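You operate a simulated robot arm through the tools that you are given. There is no shell and no other tool.

You are at the controls of a simulated robot arm. One attempt, no reset.

TASK
Roll the purple putty roll out to about 14 cm.
Fine: lay it on the putty board, knead it three or four times, then roll it under the rolling board and put that back.

Only the result counts: the job must be done as asked and must still hold three seconds after the hand-in. Knocking over, shifting, dropping, spilling or breaking anything else fails it.

THE ROBOT
A 7-joint arm with a fingered hand, fixed in place. Base frame: the origin is on the floor under the middle of its stand, x ahead of it, y to its left, z up; the work surface is at about z = 760. Lengths are in mm, angles in degrees, forces in N, time in s.
With the tool pointing down near the work surface it reaches from about 200 to 800 mm from the base axis. Its first joint turns from -166.0 to 166.0 degrees. Payload 4.9 kg.
Tool frame: the origin (TCP) lies between the finger pads and is the grasp point; the fingertips stand 32 mm ahead of it; z points along the fingers, y is the line along which they close. The gripper opens to 192 mm; its body begins 89 mm behind the TCP. The gripper is a hand of 3 fingers: y runs from the thumb to the fingers, the wrist lies at [0, 0, -267] in the tool frame, and closing takes about 1.5 s.
Orientation is that of the tool frame in the base frame, as a unit quaternion [x, y, z, w]. With the fingers straight down and closing along the base's y, the tool's x points along the base's -x, its y along +y and its z along -z.

THE INTERFACE
- The arm moves only by the tool move_arm. Its arguments are lists of equal length, an entry for each row: "dp": the shift along the base's x, y, z in units of 200 mm (1.0 is 200 mm), a list of three; "rot": the turn, a rotation vector about the base's x, y, z in units of 90 degrees (1.0 is 90 degrees), a list of three. In form: {"dp": [[tx, ty, tz], ...], "rot": [[ax, ay, az], ...]}. A call has 1 to 20 rows; each row is the pose to reach, as a shift and turn from the pose commanded when the call began. "grip" is the gripper command, from -1 (fully open) to 1 (shut), values between in proportion, set as the call begins (left out, the last holds). A call with a number of a shift or a turn outside -1 to 1 is refused whole. Each row takes 0.2 s and may step no farther than 50 mm and 8.6 degrees from the row before; otherwise, or with a gripper value out of range, the whole call is refused. Where a pose cannot be reached the arm comes as near as it can. A force on the tool above 50 N (or 10 N above the force at the start of the call, whichever is more), or a blocked arm, ends the call early, and 0.2 s more pass. The fingers move at their own pace (about 153 mm/s each) and stop on an object; they squeeze with about 31 N. The grip force told is the motor's: it shows also when the fingers shut on nothing. Time passes only in rows, and 0.2 s behind the last, so rows that repeat a pose let the fingers close. The reply holds the time, the measured pose of the TCP, the force on the tool along the base axes, the opening and the grip force, in the units named above and with some noise, with the torque about the TCP (base axes, N m) and any sound that the robot's microphone picked up, and new pictures: "views" is both (left out), scene, wrist or none.
- Cameras (640 x 400 px; columns grow to the right, rows downward): "scene" is fixed at [399.6, 646.1, 1359.1]; the picture's right is [-0.86, -0.50, 0.00], its down [-0.31, 0.52, -0.79] and it looks along [0.40, -0.69, -0.61] (base axes); focal length 332 px, centre (320, 200). "wrist" rides on the gripper at [80, -46, -113] in the tool frame; the picture's right is [0.50, 0.87, 0.00], its down [-0.67, 0.39, -0.63] and it looks along [-0.55, 0.32, 0.78] (tool axes); focal length 226 px, centre (320, 200). There is no depth. A picture from a camera that has moved, and an enlarged one, comes with that camera's place and axes in the base frame and with its lens.
- move_fingers(finger1, finger2, thumb_bend): sets how far each is bent, from 0 (flat) to 1 (curled in); at 0.3 the hand is open as for a grip, at 0.7 the pads meet at the TCP. One left out holds its place. A second passes; each finger stops where it meets its share of the squeeze, and holds until it gets a number again. A gripper value or a shape takes the hand back. It gives what a move gives, with no picture; readings hold the bend of each and the force on the fingers (four entries, about 0 where the hand has none), thumb and palm.
- preshape(shape): the hand has 3 fingers and takes this shape, open, in about a second: jaw (thumb against the fingers, like two jaws); tri (thumb and two fingers); tip (a fingertip pinch); poke (one finger out to press); point (the index stretched); flat (the hand flat); cup (the hand cupped); fist (a fist). The gripper value then closes the fingers along that shape, each until it touches; the sizes above hold for jaw. It gives what a move gives, with no picture.
- enlarge(camera, box): a new picture of the part [left, top, right, bottom] of that camera's present view, enlarged. It takes no simulated time.
- finish_job(): hands the job in; it is judged then, once.

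Nothing tells you positions but the pictures and the camera data. Unless the task says otherwise, let go and move clear before handing in.

The tools are called after ">>>" by a JSON object that holds its "api" and its "payload". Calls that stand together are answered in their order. move_arm: Moves the arm, as the interface text tells. Its arguments: {"type":"object","properties":{"dp":{"type":"array","items":{"type":"array","items":{"type":"number"}}},"rot":{"type":"array","items":{"type":"array","items":{"type":"number"}}},"grip":{"type":"number"},"views":{"type":"string","enum":["both","scene","wrist","none"]}},"required":["dp","rot"]} The other tools are called the same way: preshape (shape) gives the hand a shape; move_fingers (finger1, finger2, thumb_bend) moves the fingers one by one; enlarge (camera, box) takes an enlarged picture of a part of a camera's view; finish_job () hands the job in.

At the start:

```text
time: 0.0
ee_pos: [443.9, 255.8, 1129.4]
orientation: [-0.001, 1.0, 0.0, 0.0]
force: [1.6, 1.1, 0.3]
ft_torque: [-0.04, 0.04, 0.0]
grip_width: 192.0
finger_force: 0.0
shape: jaw
bend: [0.3, 0.3, 0.3]
finger forces: [0.0, 0.0, 0.0, 0.0, 0.1, 0.0]
```

scene: 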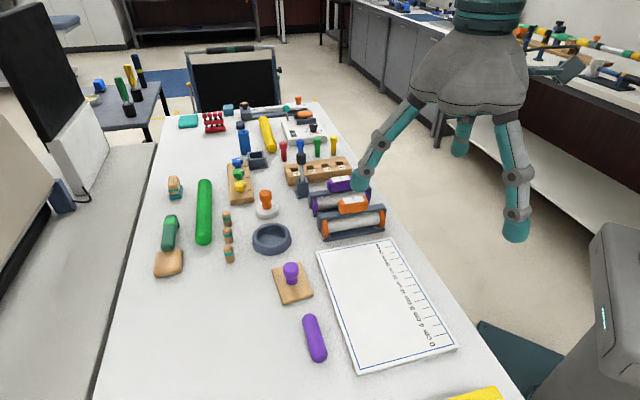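
wrist: 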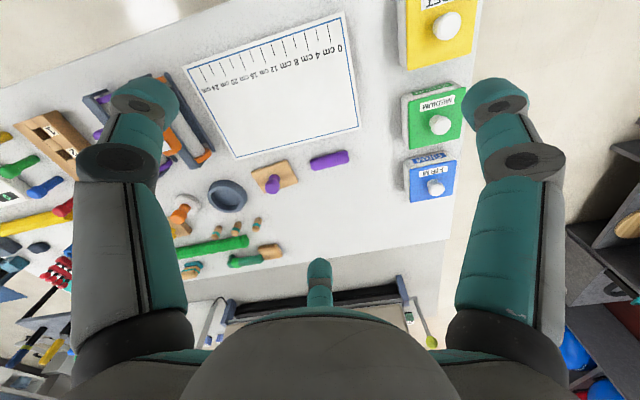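

I see a white ruled board turned about 45° on the table, centred near (520, 195), and the purple roll near (580, 355). A small wooden board with a purple knob lies beyond the roll. I'll enlarge the pictures first to identify things properly.

>>> {"api": "enlarge", "payload": {"camera": "scene", "box": [240, 220, 480, 390]}}

>>> {"api": "enlarge", "payload": {"camera": "scene", "box": [140, 90, 400, 290]}}

>>> {"api": "enlarge", "payload": {"camera": "wrist", "box": [170, 0, 470, 220]}}

```text
2.35 times, centred on (360, 305) of scene
camera zoom: at [399.6, 646.1, 1359.1], right [-0.86, -0.5, 0.0], down [-0.31, 0.52, -0.79], along [0.4, -0.69, -0.61], focal length 782 px, centre (226, -47)
```

zoom: 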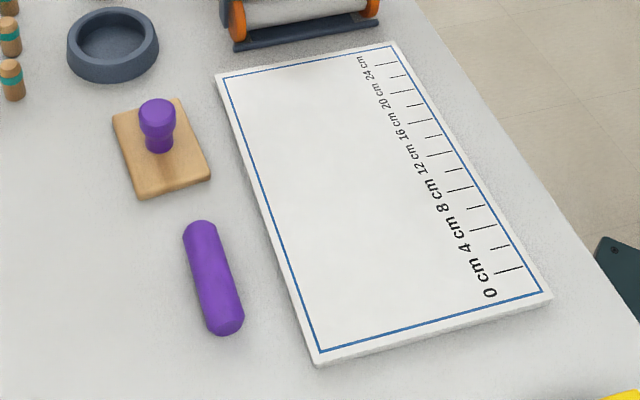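

```text
2.00 times, centred on (270, 190) of scene
camera zoom: at [399.6, 646.1, 1359.1], right [-0.86, -0.5, 0.0], down [-0.31, 0.52, -0.79], along [0.4, -0.69, -0.61], focal length 665 px, centre (420, 220)
```

zoom: 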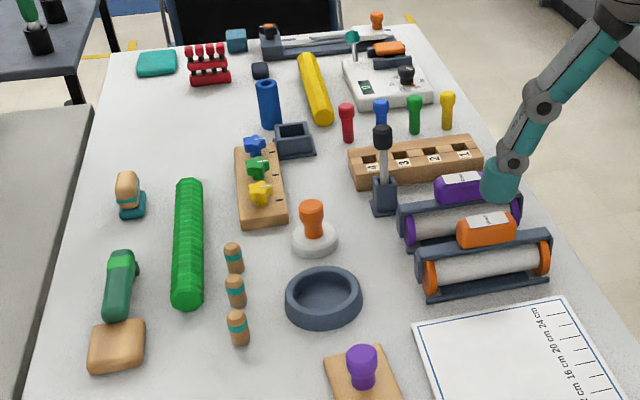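

```text
1.82 times, centred on (320, 110) of wrist
camera zoom: at [363.4, 210.5, 1243.1], right [-0.5, 0.87, 0.0], down [0.67, 0.39, 0.63], along [0.55, 0.32, -0.78], focal length 411 px, centre (320, 364)
```

zoom: 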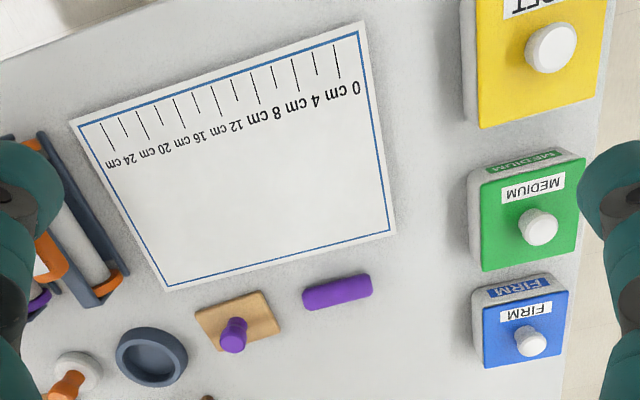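

The rolling board is the wooden plate with the purple knob, about 100 x 70 mm and centred near (690, 265). The roll lies near (580, 353), its axis parallel to the ruler at 45°, and is about 9 cm long. I'll move above the roll, turn the hand by -45° so it closes across it, and look again.

>>> {"api": "move_arm", "payload": {"dp": [[0.113, 0.081, -0.141], [0.227, 0.162, -0.282], [0.34, 0.243, -0.423], [0.453, 0.324, -0.565], [0.567, 0.405, -0.706], [0.68, 0.486, -0.847]], "rot": [[0, 0, -0.0833], [0, 0, -0.1667], [0, 0, -0.25], [0, 0, -0.3333], [0, 0, -0.4167], [0, 0, -0.5]], "grip": -0.2}}

```text
time: 1.4
ee_pos: [581.8, 354.3, 962.0]
orientation: [0.385, 0.923, 0.0, 0.001]
force: [0.5, -0.1, 0.4]
ft_torque: [-0.03, 0.03, -0.02]
grip_width: 115.6
finger_force: 0.1
shape: jaw
bend: [0.32, 0.32, 0.7]
finger forces: [0.0, 0.1, 0.1, 0.0, 0.0, 0.0]
camera wrist: at [491.9, 378.7, 1074.6], right [0.26, 0.97, 0.0], down [0.75, -0.2, 0.63], along [0.61, -0.16, -0.77], focal length 226 px, centre (320, 200)
```

scene: 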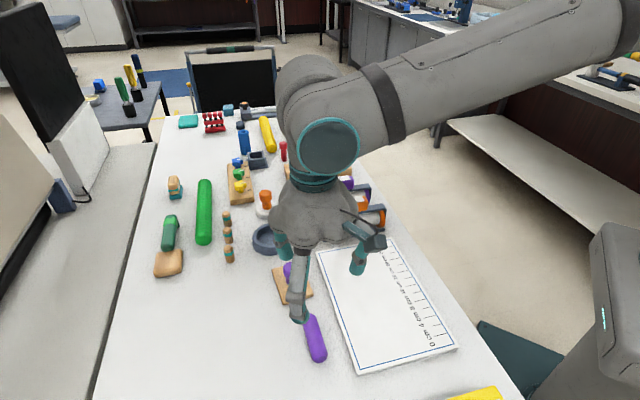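
wrist: 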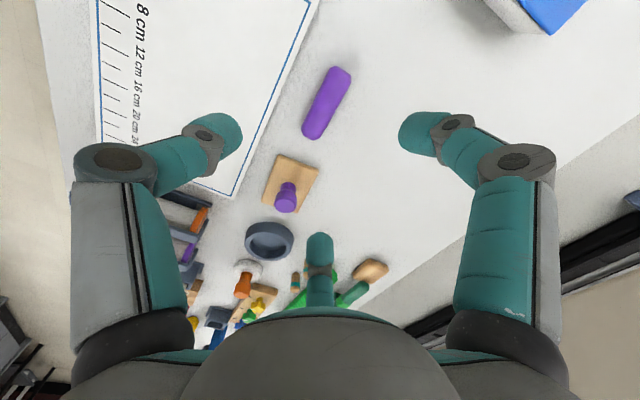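

The hand is above the roll at z = 962 and the wrist camera sees it well. I'll enlarge to fix the roll's centre and to see how the jaw fingers are arranged.

>>> {"api": "enlarge", "payload": {"camera": "wrist", "box": [220, 40, 400, 260]}}

>>> {"api": "enlarge", "payload": {"camera": "scene", "box": [230, 180, 400, 380]}}

```text
1.82 times, centred on (310, 150) of wrist
camera zoom: at [491.9, 378.7, 1074.6], right [0.26, 0.97, 0.0], down [0.75, -0.2, 0.63], along [0.61, -0.16, -0.77], focal length 411 px, centre (338, 291)
```

zoom: 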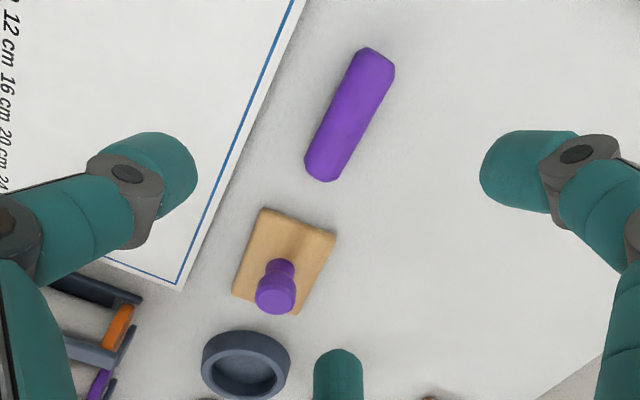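

```text
2.00 times, centred on (315, 280) of scene
camera zoom: at [399.6, 646.1, 1359.1], right [-0.86, -0.5, 0.0], down [-0.31, 0.52, -0.79], along [0.4, -0.69, -0.61], focal length 665 px, centre (330, 40)
```

zoom: 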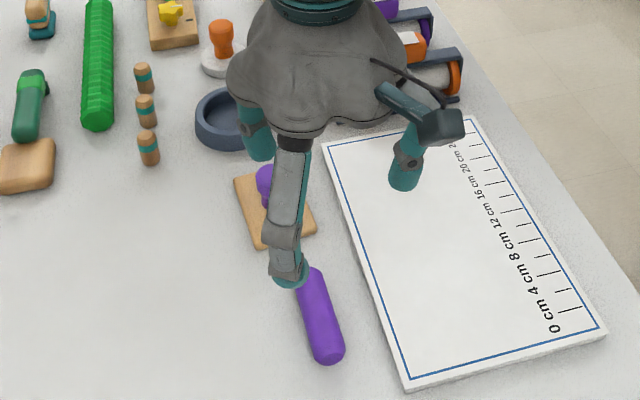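

The refined roll centre is about (577, 363). I'll line up over it, come down part of the way and narrow the hand in the air to learn how the fingers close.

>>> {"api": "move_arm", "payload": {"dp": [[-0.012, 0.022, -0.15], [-0.024, 0.044, -0.3], [-0.024, 0.044, -0.3], [-0.024, 0.044, -0.3], [-0.024, 0.044, -0.3]], "rot": [[0, 0, 0], [0, 0, 0], [0, 0, 0], [0, 0, 0], [0, 0, 0]], "grip": 0.5}}

```text
time: 2.6
ee_pos: [574.4, 363.2, 900.7]
orientation: [0.383, 0.924, 0.0, 0.0]
force: [0.4, -0.1, -0.3]
ft_torque: [0.01, 0.01, 0.0]
grip_width: 48.4
finger_force: 0.0
shape: jaw
bend: [0.78, 0.78, 0.7]
finger forces: [0.0, 0.0, 0.0, 0.1, 0.0, 0.1]
camera wrist: at [485.9, 386.7, 1013.8], right [0.26, 0.97, 0.0], down [0.75, -0.2, 0.63], along [0.61, -0.16, -0.78], focal length 226 px, centre (320, 200)
```

scene: 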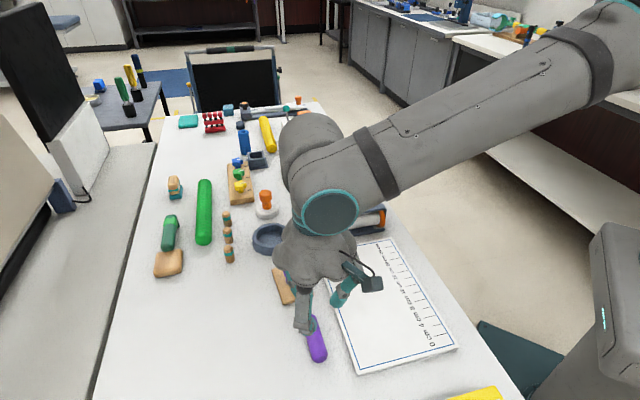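
wrist: 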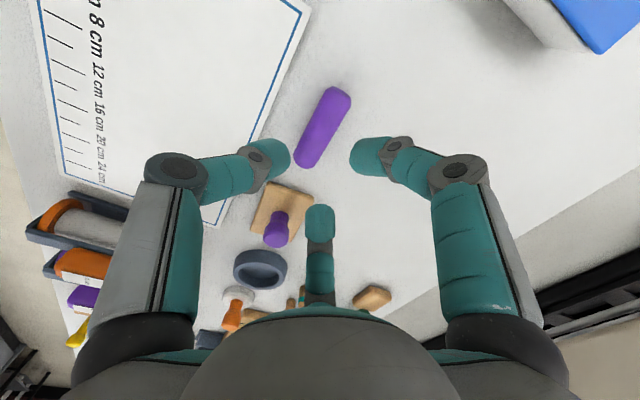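

The three fingers converge on the TCP, with the thumb on the putty-board side. The roll sits about 3 mm further in x and y than the tool, so I'll shift, open slightly and descend with the tips just above the table.

>>> {"api": "move_arm", "payload": {"dp": [[0.008, 0.008, -0.05], [0.015, 0.015, -0.2], [0.015, 0.015, -0.35], [0.015, 0.015, -0.45], [0.015, 0.015, -0.5]], "rot": [[0, 0, 0], [0, 0, 0], [0, 0, 0], [0, 0, 0], [0, 0, 0]], "grip": 0.25}}

```text
time: 3.8
ee_pos: [577.6, 365.6, 801.8]
orientation: [0.382, 0.924, 0.0, 0.0]
force: [0.0, 1.1, -0.5]
ft_torque: [-0.04, -0.04, 0.02]
grip_width: 71.6
finger_force: 0.1
shape: jaw
bend: [0.43, 0.43, 0.7]
finger forces: [0.1, 0.4, 0.0, 0.1, 0.0, 0.0]
camera wrist: at [489.1, 389.4, 913.6], right [0.26, 0.97, 0.0], down [0.75, -0.2, 0.63], along [0.61, -0.16, -0.78], focal length 226 px, centre (320, 200)
```

scene: 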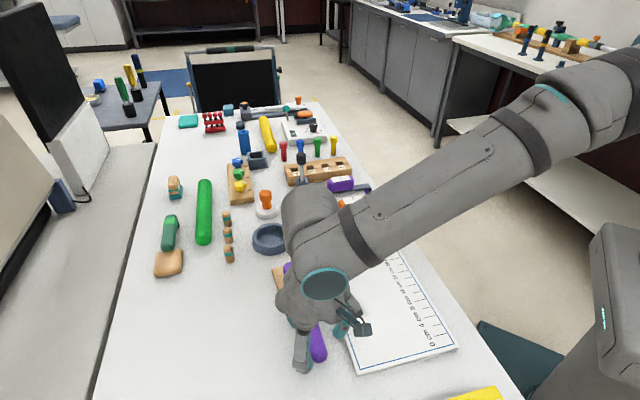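
wrist: 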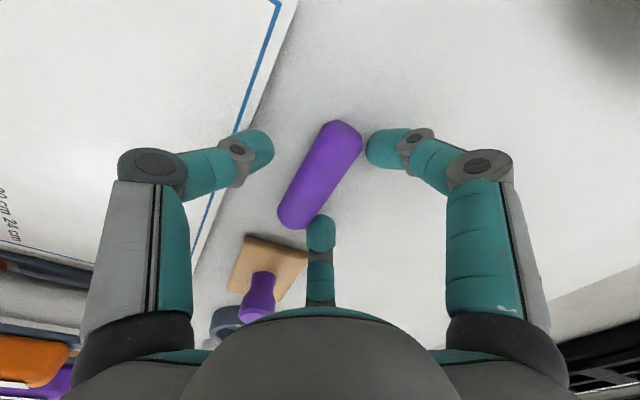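

The roll now lies between the thumb and the two fingers, centred within a millimetre or so. I'll lower a few millimetres more while watching the force.

>>> {"api": "move_arm", "payload": {"dp": [[0, 0, -0.02], [0, 0, -0.035]], "rot": [[0, 0, 0], [0, 0, 0]], "views": "wrist"}}

>>> {"api": "enlarge", "payload": {"camera": "scene", "box": [250, 260, 400, 380]}}

```text
time: 4.4
ee_pos: [578.0, 365.2, 793.6]
orientation: [0.382, 0.924, 0.0, -0.001]
force: [1.0, -0.3, 0.7]
ft_torque: [0.0, -0.05, 0.02]
grip_width: 71.7
finger_force: 0.0
shape: jaw
bend: [0.43, 0.43, 0.7]
finger forces: [0.0, 0.7, 0.0, 0.0, 0.0, 0.1]
camera wrist: at [488.8, 389.5, 906.8], right [0.26, 0.97, 0.0], down [0.75, -0.2, 0.63], along [0.61, -0.16, -0.78], focal length 226 px, centre (320, 200)
```

wrist: 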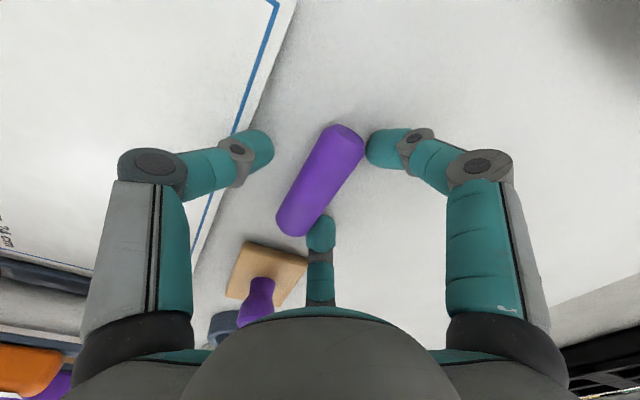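

```text
3.33 times, centred on (325, 320) of scene
camera zoom: at [399.6, 646.1, 1359.1], right [-0.86, -0.5, 0.0], down [-0.31, 0.52, -0.79], along [0.4, -0.69, -0.61], focal length 1108 px, centre (303, -200)
```

zoom: 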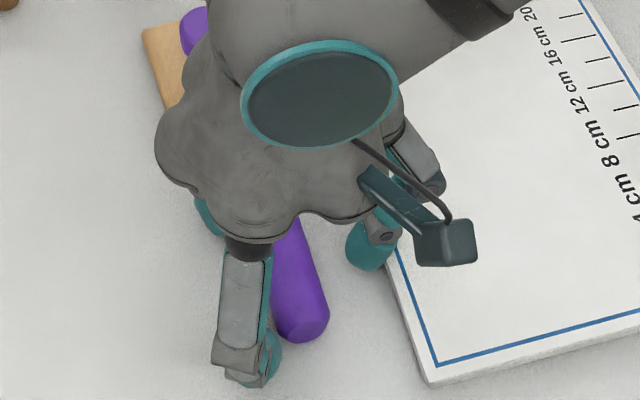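

There's no contact at z = 793.6 and the roll is well placed. I'll close gently to just about the roll's thickness so the soft putty isn't crushed.

>>> {"api": "move_arm", "payload": {"dp": [[0, 0, 0], [0, 0, 0], [0, 0, 0], [0, 0, 0], [0, 0, 0]], "rot": [[0, 0, 0], [0, 0, 0], [0, 0, 0], [0, 0, 0], [0, 0, 0]], "grip": 0.78}}

```text
time: 5.6
ee_pos: [578.1, 364.8, 794.3]
orientation: [0.383, 0.924, 0.0, 0.001]
force: [-0.1, 0.3, 0.5]
ft_torque: [-0.05, 0.03, 0.0]
grip_width: 33.3
finger_force: 30.7
shape: jaw
bend: [0.78, 0.79, 0.7]
finger forces: [19.3, 18.7, 0.1, 0.0, 33.4, 0.0]
camera wrist: at [488.7, 389.4, 906.7], right [0.26, 0.97, 0.0], down [0.75, -0.2, 0.63], along [0.61, -0.16, -0.78], focal length 226 px, centre (320, 200)
```

scene: 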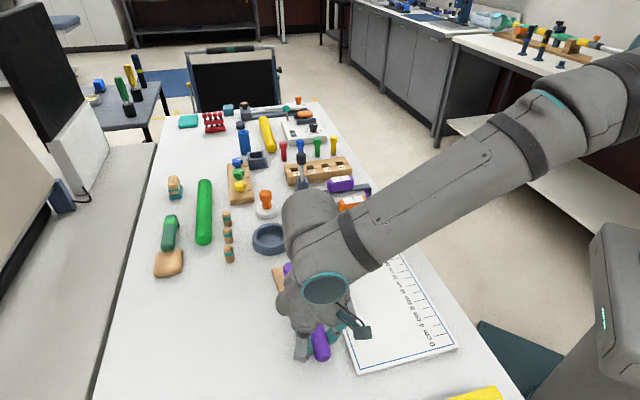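
wrist: 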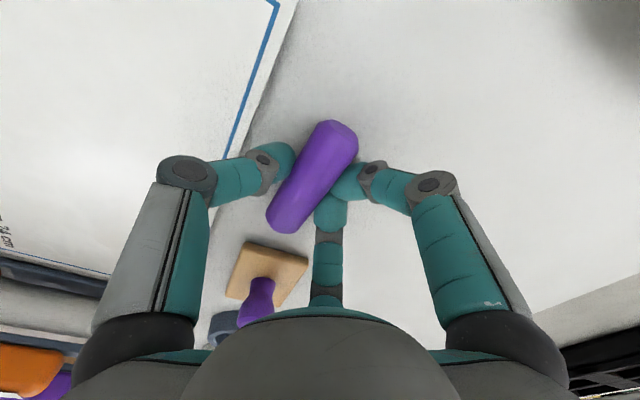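

The roll is held firmly, 19 N on each finger and 33 N on the thumb. I'll lift it 60 mm and carry it over the middle of the putty board near (520, 206).

>>> {"api": "move_arm", "payload": {"dp": [[0, 0, 0.1], [0, 0, 0.3], [-0.05, -0.14, 0.3], [-0.12, -0.34, 0.3], [-0.2, -0.54, 0.3], [-0.26, -0.71, 0.3], [-0.29, -0.795, 0.3]], "rot": [[0, 0, 0], [0, 0, 0], [0, 0, 0], [0, 0, 0], [0, 0, 0], [0, 0, 0], [0, 0, 0]]}}

```text
time: 7.2
ee_pos: [519.5, 205.1, 853.7]
orientation: [0.383, 0.924, 0.0, 0.0]
force: [-0.6, 0.5, 0.2]
ft_torque: [0.01, 0.01, -0.02]
grip_width: 32.9
finger_force: 31.3
shape: jaw
bend: [0.78, 0.79, 0.7]
finger forces: [20.3, 19.7, 0.0, 0.0, 32.3, 0.0]
camera wrist: at [429.8, 230.3, 966.7], right [0.26, 0.97, 0.0], down [0.75, -0.2, 0.63], along [0.61, -0.16, -0.78], focal length 226 px, centre (320, 200)
```

scene: 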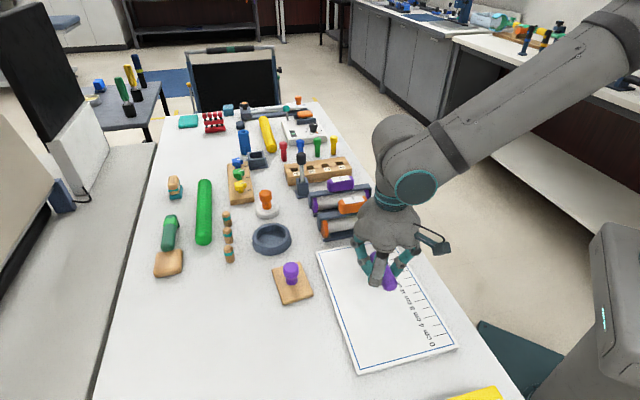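
wrist: 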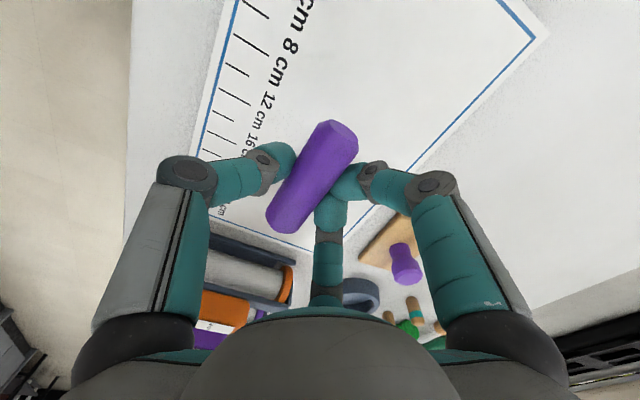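

The roll is over the middle of the putty board. I'll lower it until it just touches.

>>> {"api": "move_arm", "payload": {"dp": [[0, 0, -0.12], [0, 0, -0.22], [0, 0, -0.25]], "rot": [[0, 0, 0], [0, 0, 0], [0, 0, 0]], "views": "none"}}

>>> {"api": "enlarge", "payload": {"camera": "scene", "box": [320, 220, 470, 340]}}

```text
time: 8.0
ee_pos: [521.1, 205.9, 805.7]
orientation: [0.383, 0.924, 0.001, 0.0]
force: [-5.9, -3.2, 16.4]
ft_torque: [-0.47, 0.57, -0.11]
grip_width: 33.4
finger_force: 30.6
shape: jaw
bend: [0.78, 0.79, 0.7]
finger forces: [20.0, 19.5, 0.0, 0.0, 49.0, 0.1]
```

```text
3.33 times, centred on (395, 280) of scene
camera zoom: at [399.6, 646.1, 1359.1], right [-0.86, -0.5, 0.0], down [-0.31, 0.52, -0.79], along [0.4, -0.69, -0.61], focal length 1108 px, centre (70, -67)
```

zoom: 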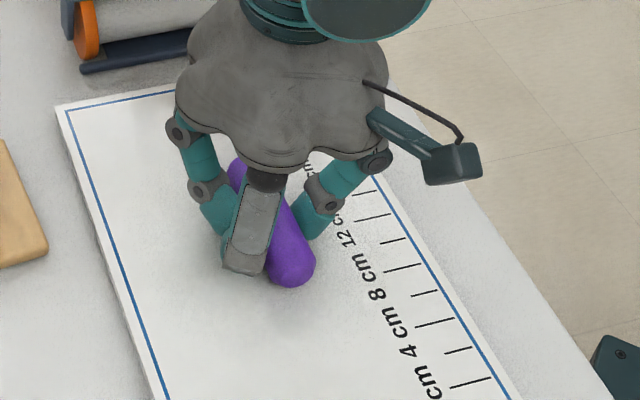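

The roll is touching the board (16 N up at z ≈ 805). I'll ease up about 2 mm to unload it and then open the fingers.

>>> {"api": "move_arm", "payload": {"dp": [[0, 0, 0.008], [0, 0, 0.01]], "rot": [[0, 0, 0], [0, 0, 0]], "views": "none"}}

>>> {"api": "move_arm", "payload": {"dp": [[0, 0, 0], [0, 0, 0], [0, 0, 0], [0, 0, 0]], "rot": [[0, 0, 0], [0, 0, 0], [0, 0, 0], [0, 0, 0]], "grip": 0.2}}

```text
time: 8.6
ee_pos: [519.4, 207.3, 805.1]
orientation: [0.383, 0.924, 0.0, 0.0]
force: [2.2, -2.3, 6.0]
ft_torque: [-0.24, 0.08, 0.11]
grip_width: 33.0
finger_force: 31.0
shape: jaw
bend: [0.78, 0.79, 0.7]
finger forces: [20.8, 20.5, 0.0, 0.1, 40.0, 0.0]
```

```text
time: 9.6
ee_pos: [519.9, 205.7, 805.0]
orientation: [0.383, 0.924, 0.0, 0.001]
force: [0.5, 0.1, 0.6]
ft_torque: [0.02, -0.01, -0.02]
grip_width: 76.3
finger_force: 0.1
shape: jaw
bend: [0.42, 0.42, 0.7]
finger forces: [0.3, 0.4, 0.0, 0.0, 0.1, 0.0]
camera wrist: at [429.9, 230.6, 918.4], right [0.26, 0.97, 0.0], down [0.75, -0.2, 0.63], along [0.61, -0.16, -0.78], focal length 226 px, centre (320, 200)
```

scene: 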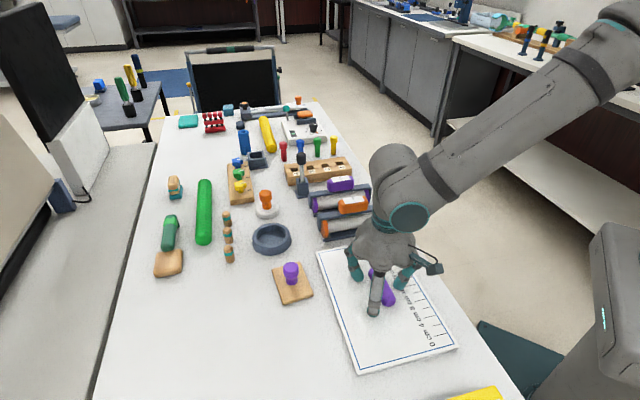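
wrist: 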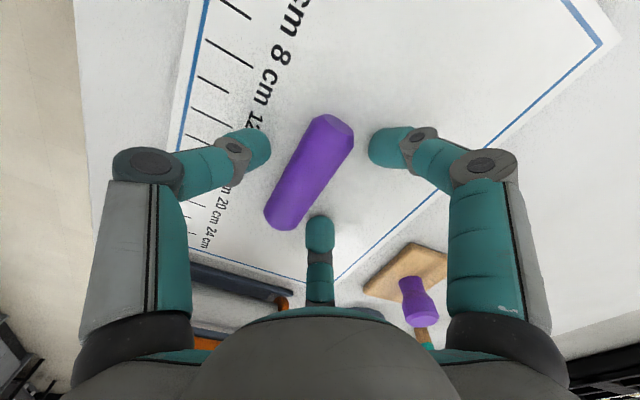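

The roll lies on the putty board with its centre near (512, 200). I'll rise straight up and make a fist to knead with.

>>> {"api": "move_arm", "payload": {"dp": [[0, 0, 0.2], [0, 0, 0.4], [-0.02, -0.015, 0.6], [-0.04, -0.029, 0.75]], "rot": [[0, 0, 0], [0, 0, 0], [0, 0, 0], [0, 0, 0]], "views": "wrist"}}

>>> {"api": "preshape", "payload": {"shape": "fist"}}

>>> {"api": "enlarge", "payload": {"camera": "scene", "box": [300, 160, 500, 380]}}

>>> {"api": "enlarge", "payload": {"camera": "wrist", "box": [0, 0, 640, 400]}}

```text
time: 10.6
ee_pos: [512.1, 200.2, 956.4]
orientation: [0.383, 0.924, -0.001, 0.0]
force: [-1.1, 0.7, 0.1]
ft_torque: [0.02, 0.03, 0.0]
grip_width: 76.4
finger_force: 0.0
shape: jaw
bend: [0.42, 0.42, 0.7]
finger forces: [0.0, 0.0, 0.1, 0.0, 0.1, 0.0]
camera wrist: at [422.4, 224.3, 1069.0], right [0.26, 0.97, 0.0], down [0.75, -0.2, 0.63], along [0.61, -0.16, -0.78], focal length 226 px, centre (320, 200)
```

wrist: 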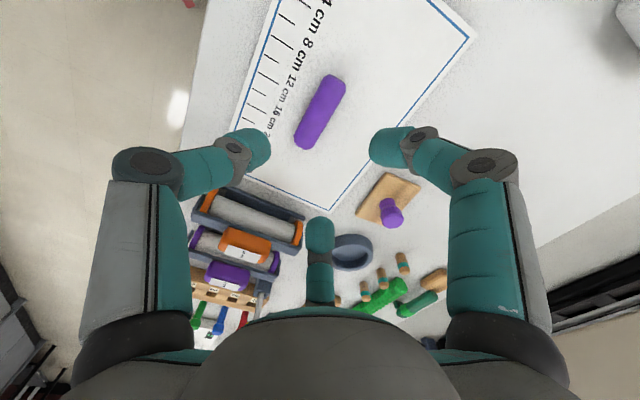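

```text
time: 11.5
ee_pos: [512.6, 202.1, 955.6]
orientation: [0.383, 0.924, 0.0, 0.0]
force: [-0.6, 0.2, -0.2]
ft_torque: [0.02, -0.01, 0.01]
grip_width: 0.0
finger_force: 0.1
shape: fist
bend: [1.0, 1.0, 0.63]
finger forces: [0.0, 0.0, 0.1, 0.0, 0.0, 0.1]
```

```text
1.82 times, centred on (400, 270) of scene
camera zoom: at [399.6, 646.1, 1359.1], right [-0.86, -0.5, 0.0], down [-0.31, 0.52, -0.79], along [0.4, -0.69, -0.61], focal length 604 px, centre (174, 73)
```

zoom: 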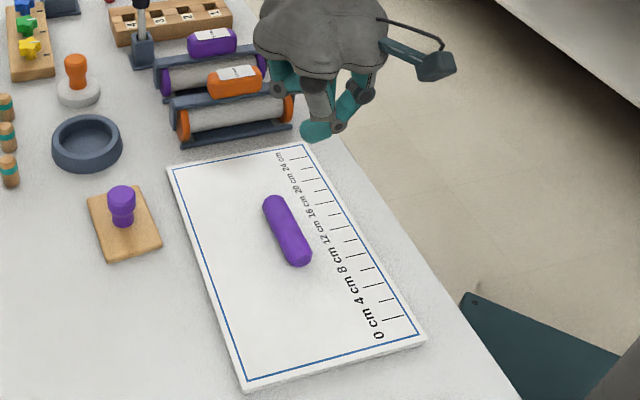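

```text
1.00 times, centred on (320, 200) of wrist (not enlarged: the box is as wide or as high as the picture)
camera zoom: at [422.8, 224.5, 1069.0], right [0.26, 0.97, 0.0], down [0.75, -0.2, 0.63], along [0.61, -0.16, -0.78], focal length 226 px, centre (320, 200)
```

zoom: 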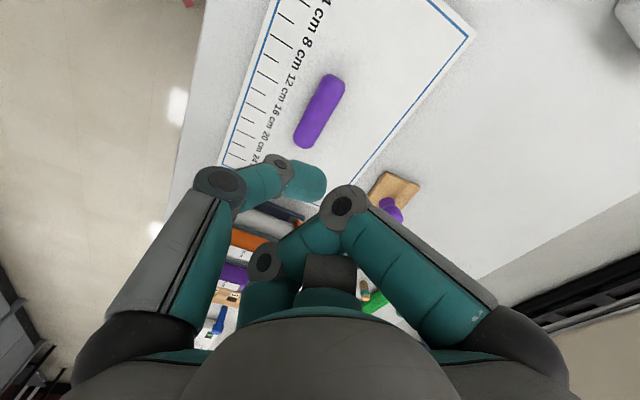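

The fist puts the thumb tip off to one side, which could push the roll away. Three closed fingertips straddle the crest more steadily, so I'll go back to jaw and close it in the air over the roll.

>>> {"api": "preshape", "payload": {"shape": "jaw"}}

>>> {"api": "move_arm", "payload": {"dp": [[0, 0, -0.1], [0, 0, -0.2], [0, 0, -0.3], [0, 0, -0.3], [0, 0, -0.3], [0, 0, -0.3], [0, 0, -0.3]], "rot": [[0, 0, 0], [0, 0, 0], [0, 0, 0], [0, 0, 0], [0, 0, 0], [0, 0, 0], [0, 0, 0]], "grip": 1.0}}

```text
time: 12.4
ee_pos: [511.8, 201.7, 955.9]
orientation: [0.382, 0.924, 0.0, -0.001]
force: [-0.8, -0.2, 0.6]
ft_torque: [0.05, -0.04, -0.02]
grip_width: 192.3
finger_force: 0.1
shape: jaw
bend: [0.3, 0.3, 0.3]
finger forces: [0.0, 0.0, 0.0, 0.0, 0.1, 0.0]
```

```text
time: 14.0
ee_pos: [512.3, 200.8, 895.1]
orientation: [0.383, 0.924, 0.001, 0.0]
force: [0.9, 0.4, 0.6]
ft_torque: [-0.03, 0.04, 0.0]
grip_width: 0.0
finger_force: 30.9
shape: jaw
bend: [0.7, 0.7, 0.7]
finger forces: [0.0, 0.1, 0.0, 0.0, 0.2, 0.1]
camera wrist: at [422.6, 224.4, 1008.6], right [0.26, 0.97, 0.0], down [0.75, -0.2, 0.63], along [0.61, -0.16, -0.78], focal length 226 px, centre (320, 200)
```

scene: 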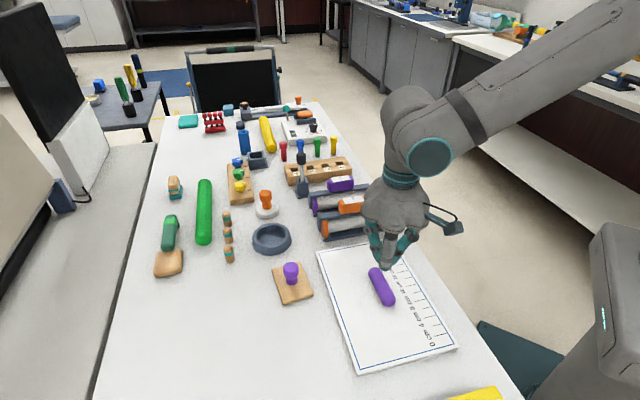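
wrist: 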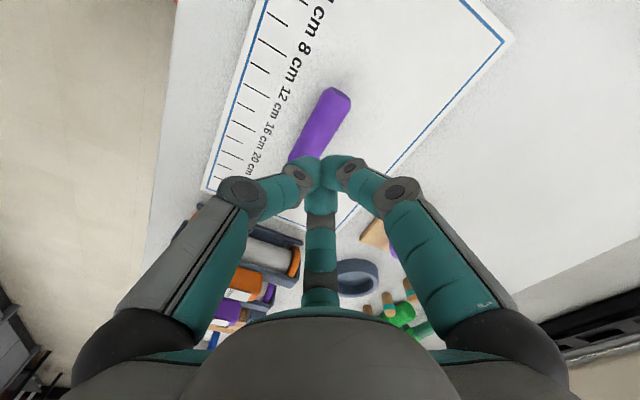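

The three tips meet neatly at the tool axis, right over the roll's middle. I'll descend to just above the roll.

>>> {"api": "move_arm", "payload": {"dp": [[0, 0, -0.15], [0, 0, -0.28]], "rot": [[0, 0, 0], [0, 0, 0]]}}

>>> {"api": "enlarge", "payload": {"camera": "scene", "box": [320, 220, 470, 340]}}

>>> {"api": "enlarge", "payload": {"camera": "wrist", "box": [220, 80, 420, 240]}}

```text
time: 14.6
ee_pos: [513.3, 199.6, 839.2]
orientation: [0.382, 0.924, 0.0, 0.001]
force: [0.3, -0.4, -0.4]
ft_torque: [0.03, -0.01, -0.01]
grip_width: 0.0
finger_force: 31.2
shape: jaw
bend: [0.7, 0.7, 0.7]
finger forces: [0.0, 0.0, 0.0, 0.0, 0.1, 0.0]
camera wrist: at [423.2, 223.9, 952.0], right [0.26, 0.97, 0.0], down [0.75, -0.2, 0.63], along [0.61, -0.16, -0.78], focal length 226 px, centre (320, 200)
```

scene: 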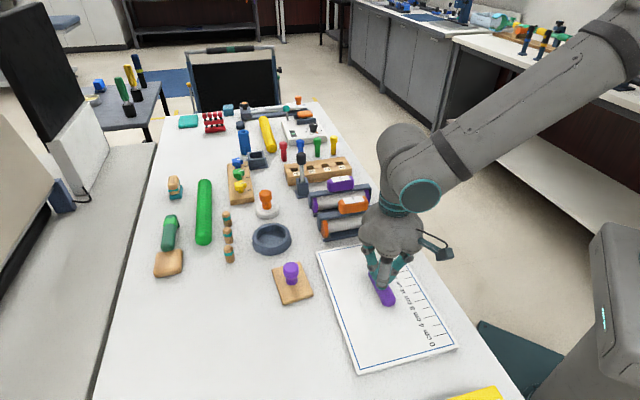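
wrist: 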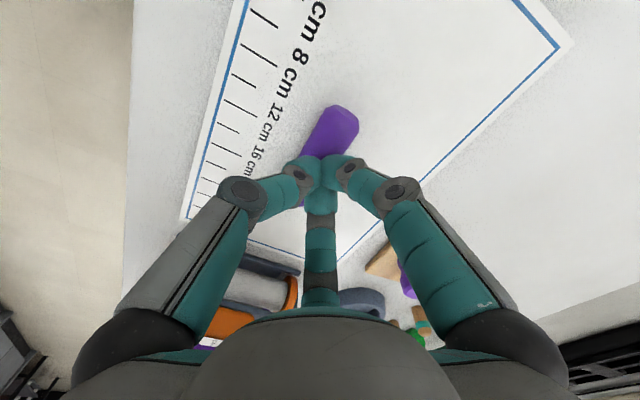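

```text
3.33 times, centred on (395, 280) of scene
camera zoom: at [399.6, 646.1, 1359.1], right [-0.86, -0.5, 0.0], down [-0.31, 0.52, -0.79], along [0.4, -0.69, -0.61], focal length 1108 px, centre (70, -67)
```

zoom: 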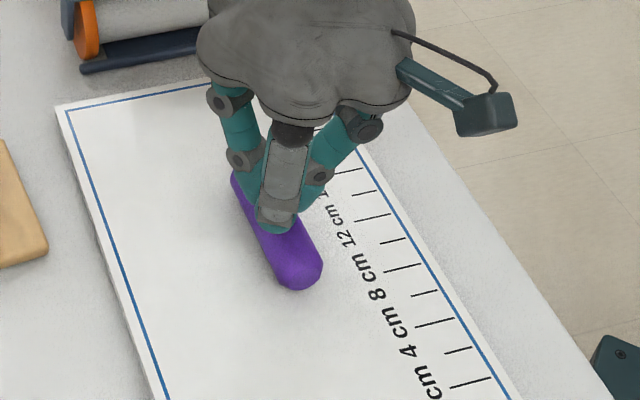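

```text
2.50 times, centred on (320, 160) of wrist
camera zoom: at [423.2, 223.9, 952.0], right [0.26, 0.97, 0.0], down [0.75, -0.2, 0.63], along [0.61, -0.16, -0.78], focal length 565 px, centre (320, 300)
```

zoom: 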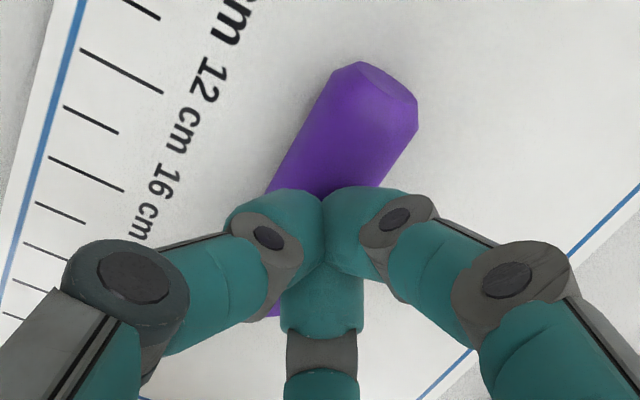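

The tips hover just above the crest, well centred. I'll come down slowly until I feel contact.

>>> {"api": "move_arm", "payload": {"dp": [[0, 0, -0.02], [0, 0, -0.035], [0, 0, -0.05]], "rot": [[0, 0, 0], [0, 0, 0], [0, 0, 0]], "views": "none"}}

```text
time: 15.3
ee_pos: [515.1, 201.3, 837.1]
orientation: [0.383, 0.924, 0.002, 0.002]
force: [-1.1, -1.0, 7.6]
ft_torque: [-0.04, 0.12, 0.02]
grip_width: 0.0
finger_force: 31.4
shape: jaw
bend: [0.7, 0.7, 0.7]
finger forces: [0.1, 0.0, 0.0, 0.1, 0.0, 0.1]
stopped in row 3: the force on the tool passed its limit at 57 N (the readings are from after the stop); the commanded pose is now the measured one
```

Contact came around z ≈ 833 with a firm press (57 N) that stopped the call. I'll lift clear and look at whether the roll changed.

>>> {"api": "move_arm", "payload": {"dp": [[0, 0, 0.03], [0, 0, 0.1]], "rot": [[0, 0, 0], [0, 0, 0]]}}

>>> {"api": "enlarge", "payload": {"camera": "scene", "box": [320, 220, 470, 340]}}

>>> {"api": "enlarge", "payload": {"camera": "wrist", "box": [220, 80, 420, 240]}}

```text
time: 15.9
ee_pos: [515.0, 200.8, 856.5]
orientation: [0.383, 0.924, 0.002, 0.001]
force: [0.0, 1.1, -0.6]
ft_torque: [0.01, 0.01, -0.04]
grip_width: 0.0
finger_force: 31.0
shape: jaw
bend: [0.7, 0.7, 0.7]
finger forces: [0.1, 0.0, 0.0, 0.0, 0.0, 0.1]
camera wrist: at [424.4, 224.9, 969.3], right [0.26, 0.97, 0.0], down [0.75, -0.2, 0.63], along [0.61, -0.16, -0.77], focal length 226 px, centre (320, 200)
```

scene: 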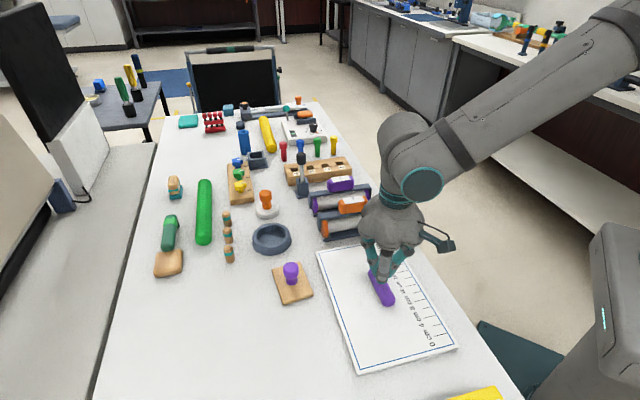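
wrist: 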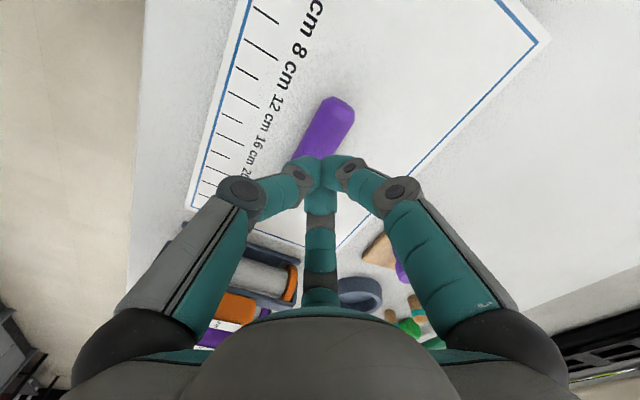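

```text
3.33 times, centred on (395, 280) of scene
camera zoom: at [399.6, 646.1, 1359.1], right [-0.86, -0.5, 0.0], down [-0.31, 0.52, -0.79], along [0.4, -0.69, -0.61], focal length 1108 px, centre (70, -67)
```

zoom: 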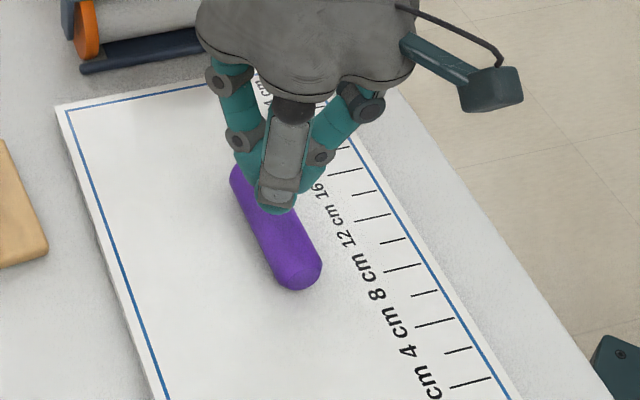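

```text
2.50 times, centred on (320, 160) of wrist
camera zoom: at [424.4, 224.9, 969.3], right [0.26, 0.97, 0.0], down [0.75, -0.2, 0.63], along [0.61, -0.16, -0.77], focal length 565 px, centre (320, 300)
```

zoom: 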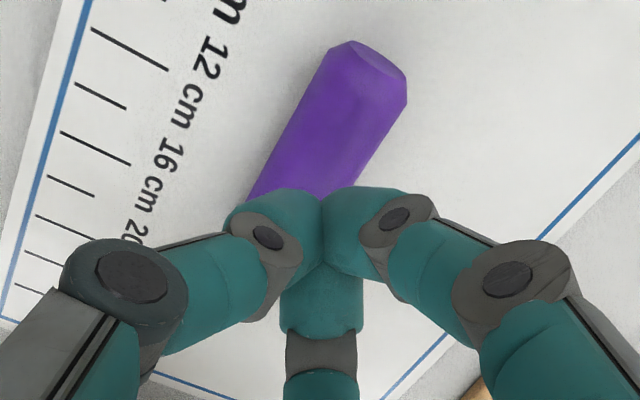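

The roll hasn't moved or rolled, and the tips straddle it about symmetrically. That was the first press, and I'll now do a second one, gentler and held briefly, then come up.

>>> {"api": "move_arm", "payload": {"dp": [[0, 0, -0.06], [0, 0, -0.1], [0, 0, -0.115], [0, 0, -0.122], [0, 0, -0.127], [0, 0, -0.127], [0, 0, -0.127]], "rot": [[0, 0, 0], [0, 0, 0], [0, 0, 0], [0, 0, 0], [0, 0, 0], [0, 0, 0], [0, 0, 0]], "views": "none"}}

>>> {"api": "enlarge", "payload": {"camera": "scene", "box": [320, 220, 470, 340]}}

```text
time: 16.9
ee_pos: [517.5, 202.0, 838.4]
orientation: [0.382, 0.924, 0.003, 0.004]
force: [-2.4, -1.6, 7.0]
ft_torque: [-0.02, 0.14, 0.0]
grip_width: 0.0
finger_force: 31.0
shape: jaw
bend: [0.7, 0.7, 0.7]
finger forces: [0.1, 0.0, 0.0, 0.0, 0.0, 0.0]
stopped in row 5: the force on the tool passed its limit at 54 N (the readings are from after the stop); the commanded pose is now the measured one
```

```text
3.33 times, centred on (395, 280) of scene
camera zoom: at [399.6, 646.1, 1359.1], right [-0.86, -0.5, 0.0], down [-0.31, 0.52, -0.79], along [0.4, -0.69, -0.61], focal length 1108 px, centre (70, -67)
```

zoom: 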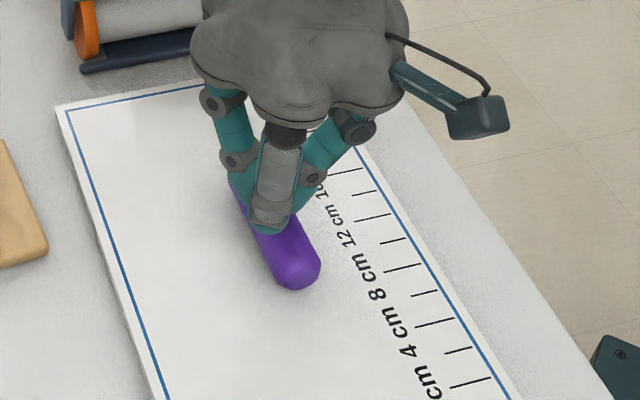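

That was the second press, 54 N at a commanded z near 833, and contact begins around 838. I'll lift clear, straighten the small tilt and sideways drift, and do the third press more softly.

>>> {"api": "move_arm", "payload": {"dp": [[0, 0, 0.05], [-0.012, -0.004, 0.1], [-0.012, -0.004, 0.1]], "rot": [[0, 0, 0], [-0.001, 0.006, 0], [-0.001, 0.006, 0]], "views": "wrist"}}

>>> {"api": "enlarge", "payload": {"camera": "wrist", "box": [220, 80, 420, 240]}}

>>> {"api": "enlarge", "payload": {"camera": "scene", "box": [320, 220, 470, 340]}}

```text
time: 17.7
ee_pos: [513.9, 200.2, 855.7]
orientation: [0.382, 0.924, 0.001, 0.0]
force: [-0.4, -1.0, 0.5]
ft_torque: [0.01, -0.02, 0.01]
grip_width: 0.1
finger_force: 30.8
shape: jaw
bend: [0.7, 0.7, 0.7]
finger forces: [0.0, 0.0, 0.1, 0.0, 0.0, 0.1]
camera wrist: at [424.9, 224.8, 970.0], right [0.26, 0.97, 0.0], down [0.75, -0.2, 0.63], along [0.61, -0.16, -0.78], focal length 226 px, centre (320, 200)
```

wrist: 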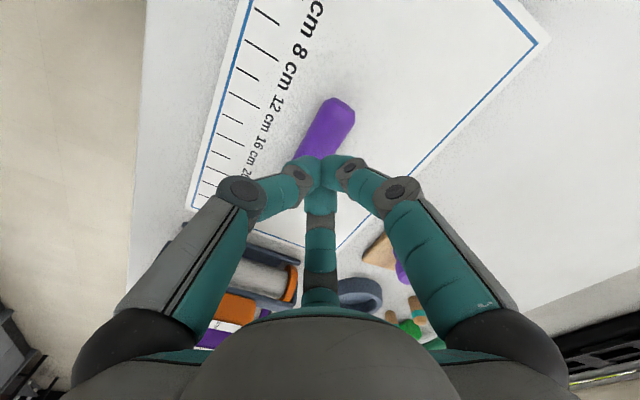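

```text
2.50 times, centred on (320, 160) of wrist
camera zoom: at [424.9, 224.8, 970.0], right [0.26, 0.97, 0.0], down [0.75, -0.2, 0.63], along [0.61, -0.16, -0.78], focal length 565 px, centre (320, 300)
```

zoom: 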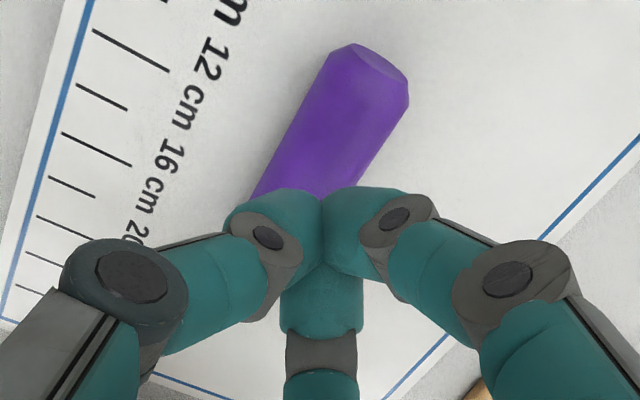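

```text
3.33 times, centred on (395, 280) of scene
camera zoom: at [399.6, 646.1, 1359.1], right [-0.86, -0.5, 0.0], down [-0.31, 0.52, -0.79], along [0.4, -0.69, -0.61], focal length 1108 px, centre (70, -67)
```

zoom: 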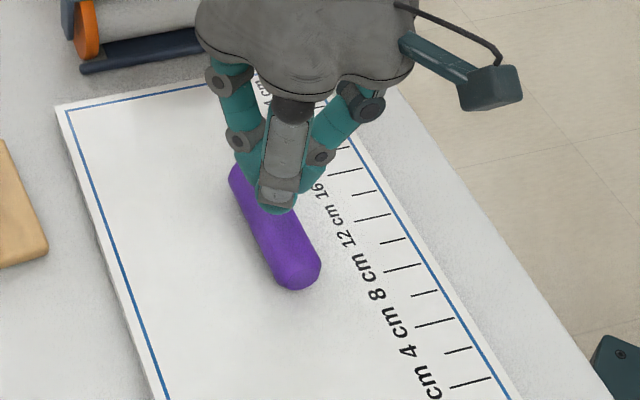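

The roll is unchanged in place and still centred under the tips. Now the third press, to about 35 N with a short hold.

>>> {"api": "move_arm", "payload": {"dp": [[0, 0, -0.06], [0, 0, -0.09], [0, 0, -0.105], [0, 0, -0.112], [0, 0, -0.117], [0, 0, -0.117]], "rot": [[0, 0, 0], [0, 0, 0], [0, 0, 0], [0, 0, 0], [0, 0, 0], [0, 0, 0]], "views": "none"}}

```text
time: 19.2
ee_pos: [516.0, 201.6, 837.7]
orientation: [0.382, 0.924, 0.003, 0.001]
force: [-1.0, -1.9, 4.8]
ft_torque: [-0.02, 0.06, 0.04]
grip_width: 0.0
finger_force: 30.5
shape: jaw
bend: [0.7, 0.7, 0.7]
finger forces: [0.1, 0.1, 0.1, 0.0, 0.1, 0.0]
stopped in row 6: the force on the tool passed its limit at 52 N (the readings are from after the stop); the commanded pose is now the measured one
```

That makes three firm presses (57, 54 and 52 N), each released. I'll lift well clear and look at the roll before fetching the rolling board.

>>> {"api": "move_arm", "payload": {"dp": [[0, 0, 0.1], [0, 0, 0.3], [0, 0, 0.5]], "rot": [[0, 0, 0], [0, 0.002, 0], [0, 0.004, 0]]}}

>>> {"api": "enlarge", "payload": {"camera": "scene", "box": [320, 220, 470, 340]}}

>>> {"api": "enlarge", "payload": {"camera": "scene", "box": [220, 220, 370, 340]}}

```text
time: 20.0
ee_pos: [516.3, 202.2, 937.1]
orientation: [0.383, 0.924, 0.0, -0.004]
force: [0.4, -0.6, 0.3]
ft_torque: [0.03, 0.0, 0.0]
grip_width: 0.0
finger_force: 30.8
shape: jaw
bend: [0.7, 0.7, 0.7]
finger forces: [0.0, 0.1, 0.0, 0.0, 0.0, 0.0]
camera wrist: at [426.4, 226.3, 1049.8], right [0.26, 0.97, 0.0], down [0.75, -0.2, 0.63], along [0.61, -0.16, -0.78], focal length 226 px, centre (320, 200)
```

scene: 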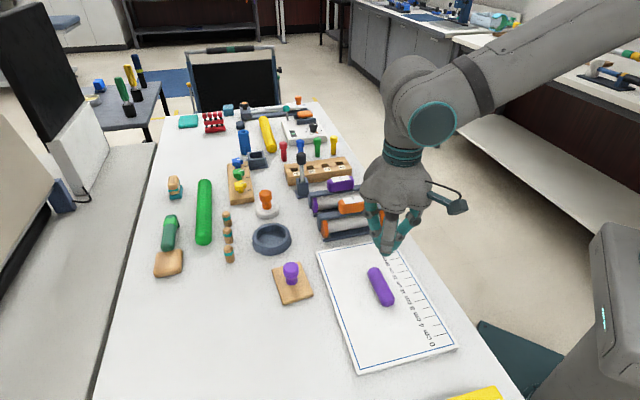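
wrist: 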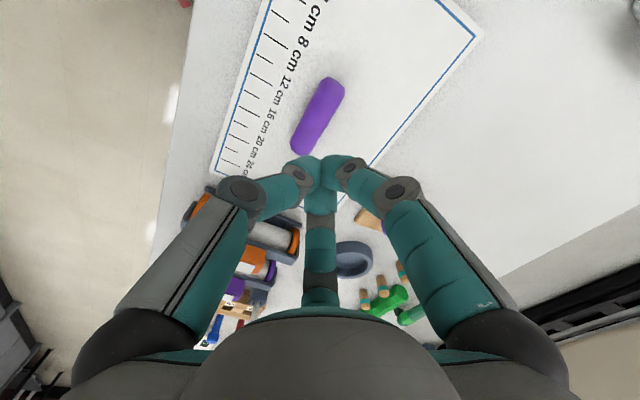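

```text
3.33 times, centred on (395, 280) of scene
camera zoom: at [399.6, 646.1, 1359.1], right [-0.86, -0.5, 0.0], down [-0.31, 0.52, -0.79], along [0.4, -0.69, -0.61], focal length 1108 px, centre (70, -67)
```

zoom: 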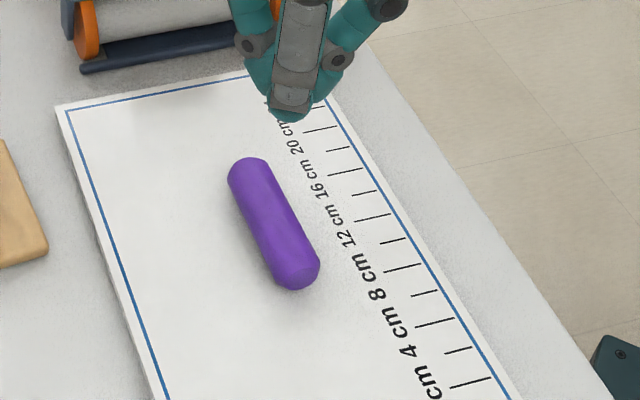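

```text
3.33 times, centred on (295, 280) of scene
camera zoom: at [399.6, 646.1, 1359.1], right [-0.86, -0.5, 0.0], down [-0.31, 0.52, -0.79], along [0.4, -0.69, -0.61], focal length 1108 px, centre (403, -67)
```

zoom: 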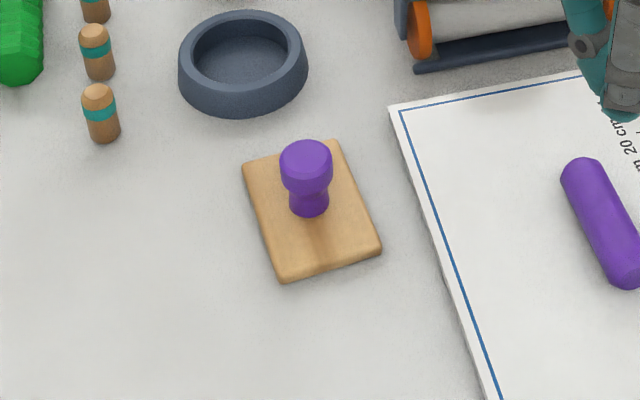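

The roll is unchanged and steady on the board. The rolling board's knob is near (689, 270) with its top at about z = 820, and the plate is turned roughly 6° more than the ruler. I'll move over it, turn to match, and open the fingers to about 70 mm.

>>> {"api": "move_arm", "payload": {"dp": [[0.17, 0.07, 0], [0.35, 0.14, 0], [0.53, 0.21, 0], [0.7, 0.28, 0], [0.865, 0.343, 0], [0.865, 0.343, 0]], "rot": [[0, -0.001, 0.012], [0, -0.002, 0.024], [0, -0.003, 0.036], [0, -0.004, 0.05], [0, -0.004, 0.0667], [0, -0.004, 0.0667]], "grip": 0.25}}

>>> {"api": "enlarge", "payload": {"camera": "wrist", "box": [220, 40, 420, 240]}}

```text
time: 21.4
ee_pos: [688.2, 270.0, 936.2]
orientation: [0.333, 0.943, 0.002, 0.0]
force: [0.2, 0.8, 0.1]
ft_torque: [0.02, -0.04, 0.0]
grip_width: 71.6
finger_force: 0.1
shape: jaw
bend: [0.43, 0.43, 0.7]
finger forces: [0.0, 0.0, 0.0, 0.1, 0.0, 0.0]
camera wrist: at [596.8, 284.5, 1049.4], right [0.16, 0.99, 0.0], down [0.76, -0.12, 0.63], along [0.63, -0.1, -0.77], focal length 226 px, centre (320, 200)
```

scene: 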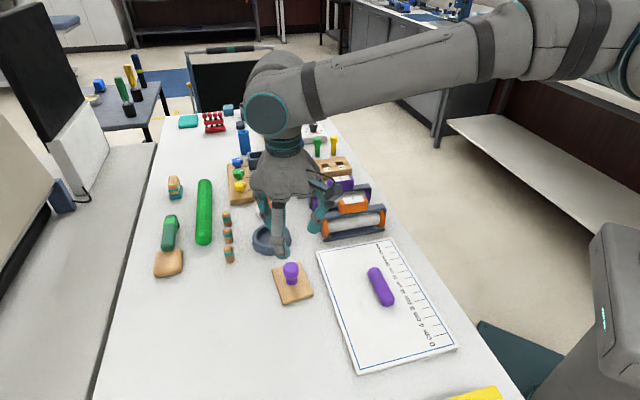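
wrist: 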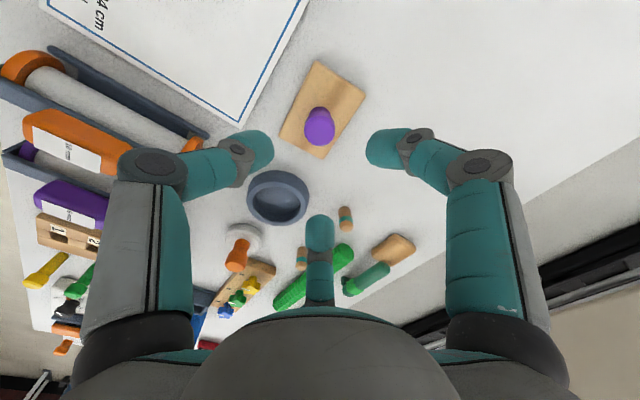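

```text
2.00 times, centred on (320, 140) of wrist
camera zoom: at [596.8, 284.5, 1049.4], right [0.16, 0.99, 0.0], down [0.76, -0.12, 0.63], along [0.63, -0.1, -0.77], focal length 452 px, centre (320, 320)
```

zoom: 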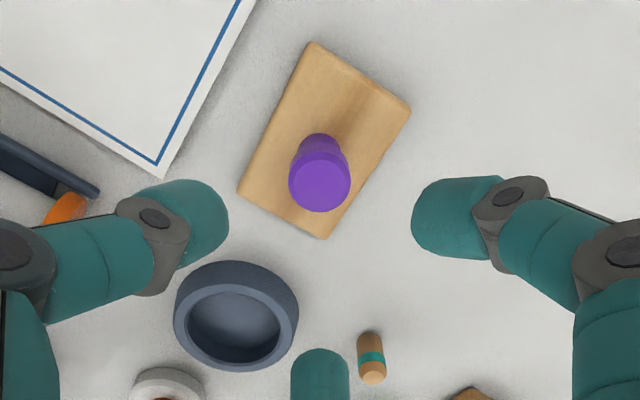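

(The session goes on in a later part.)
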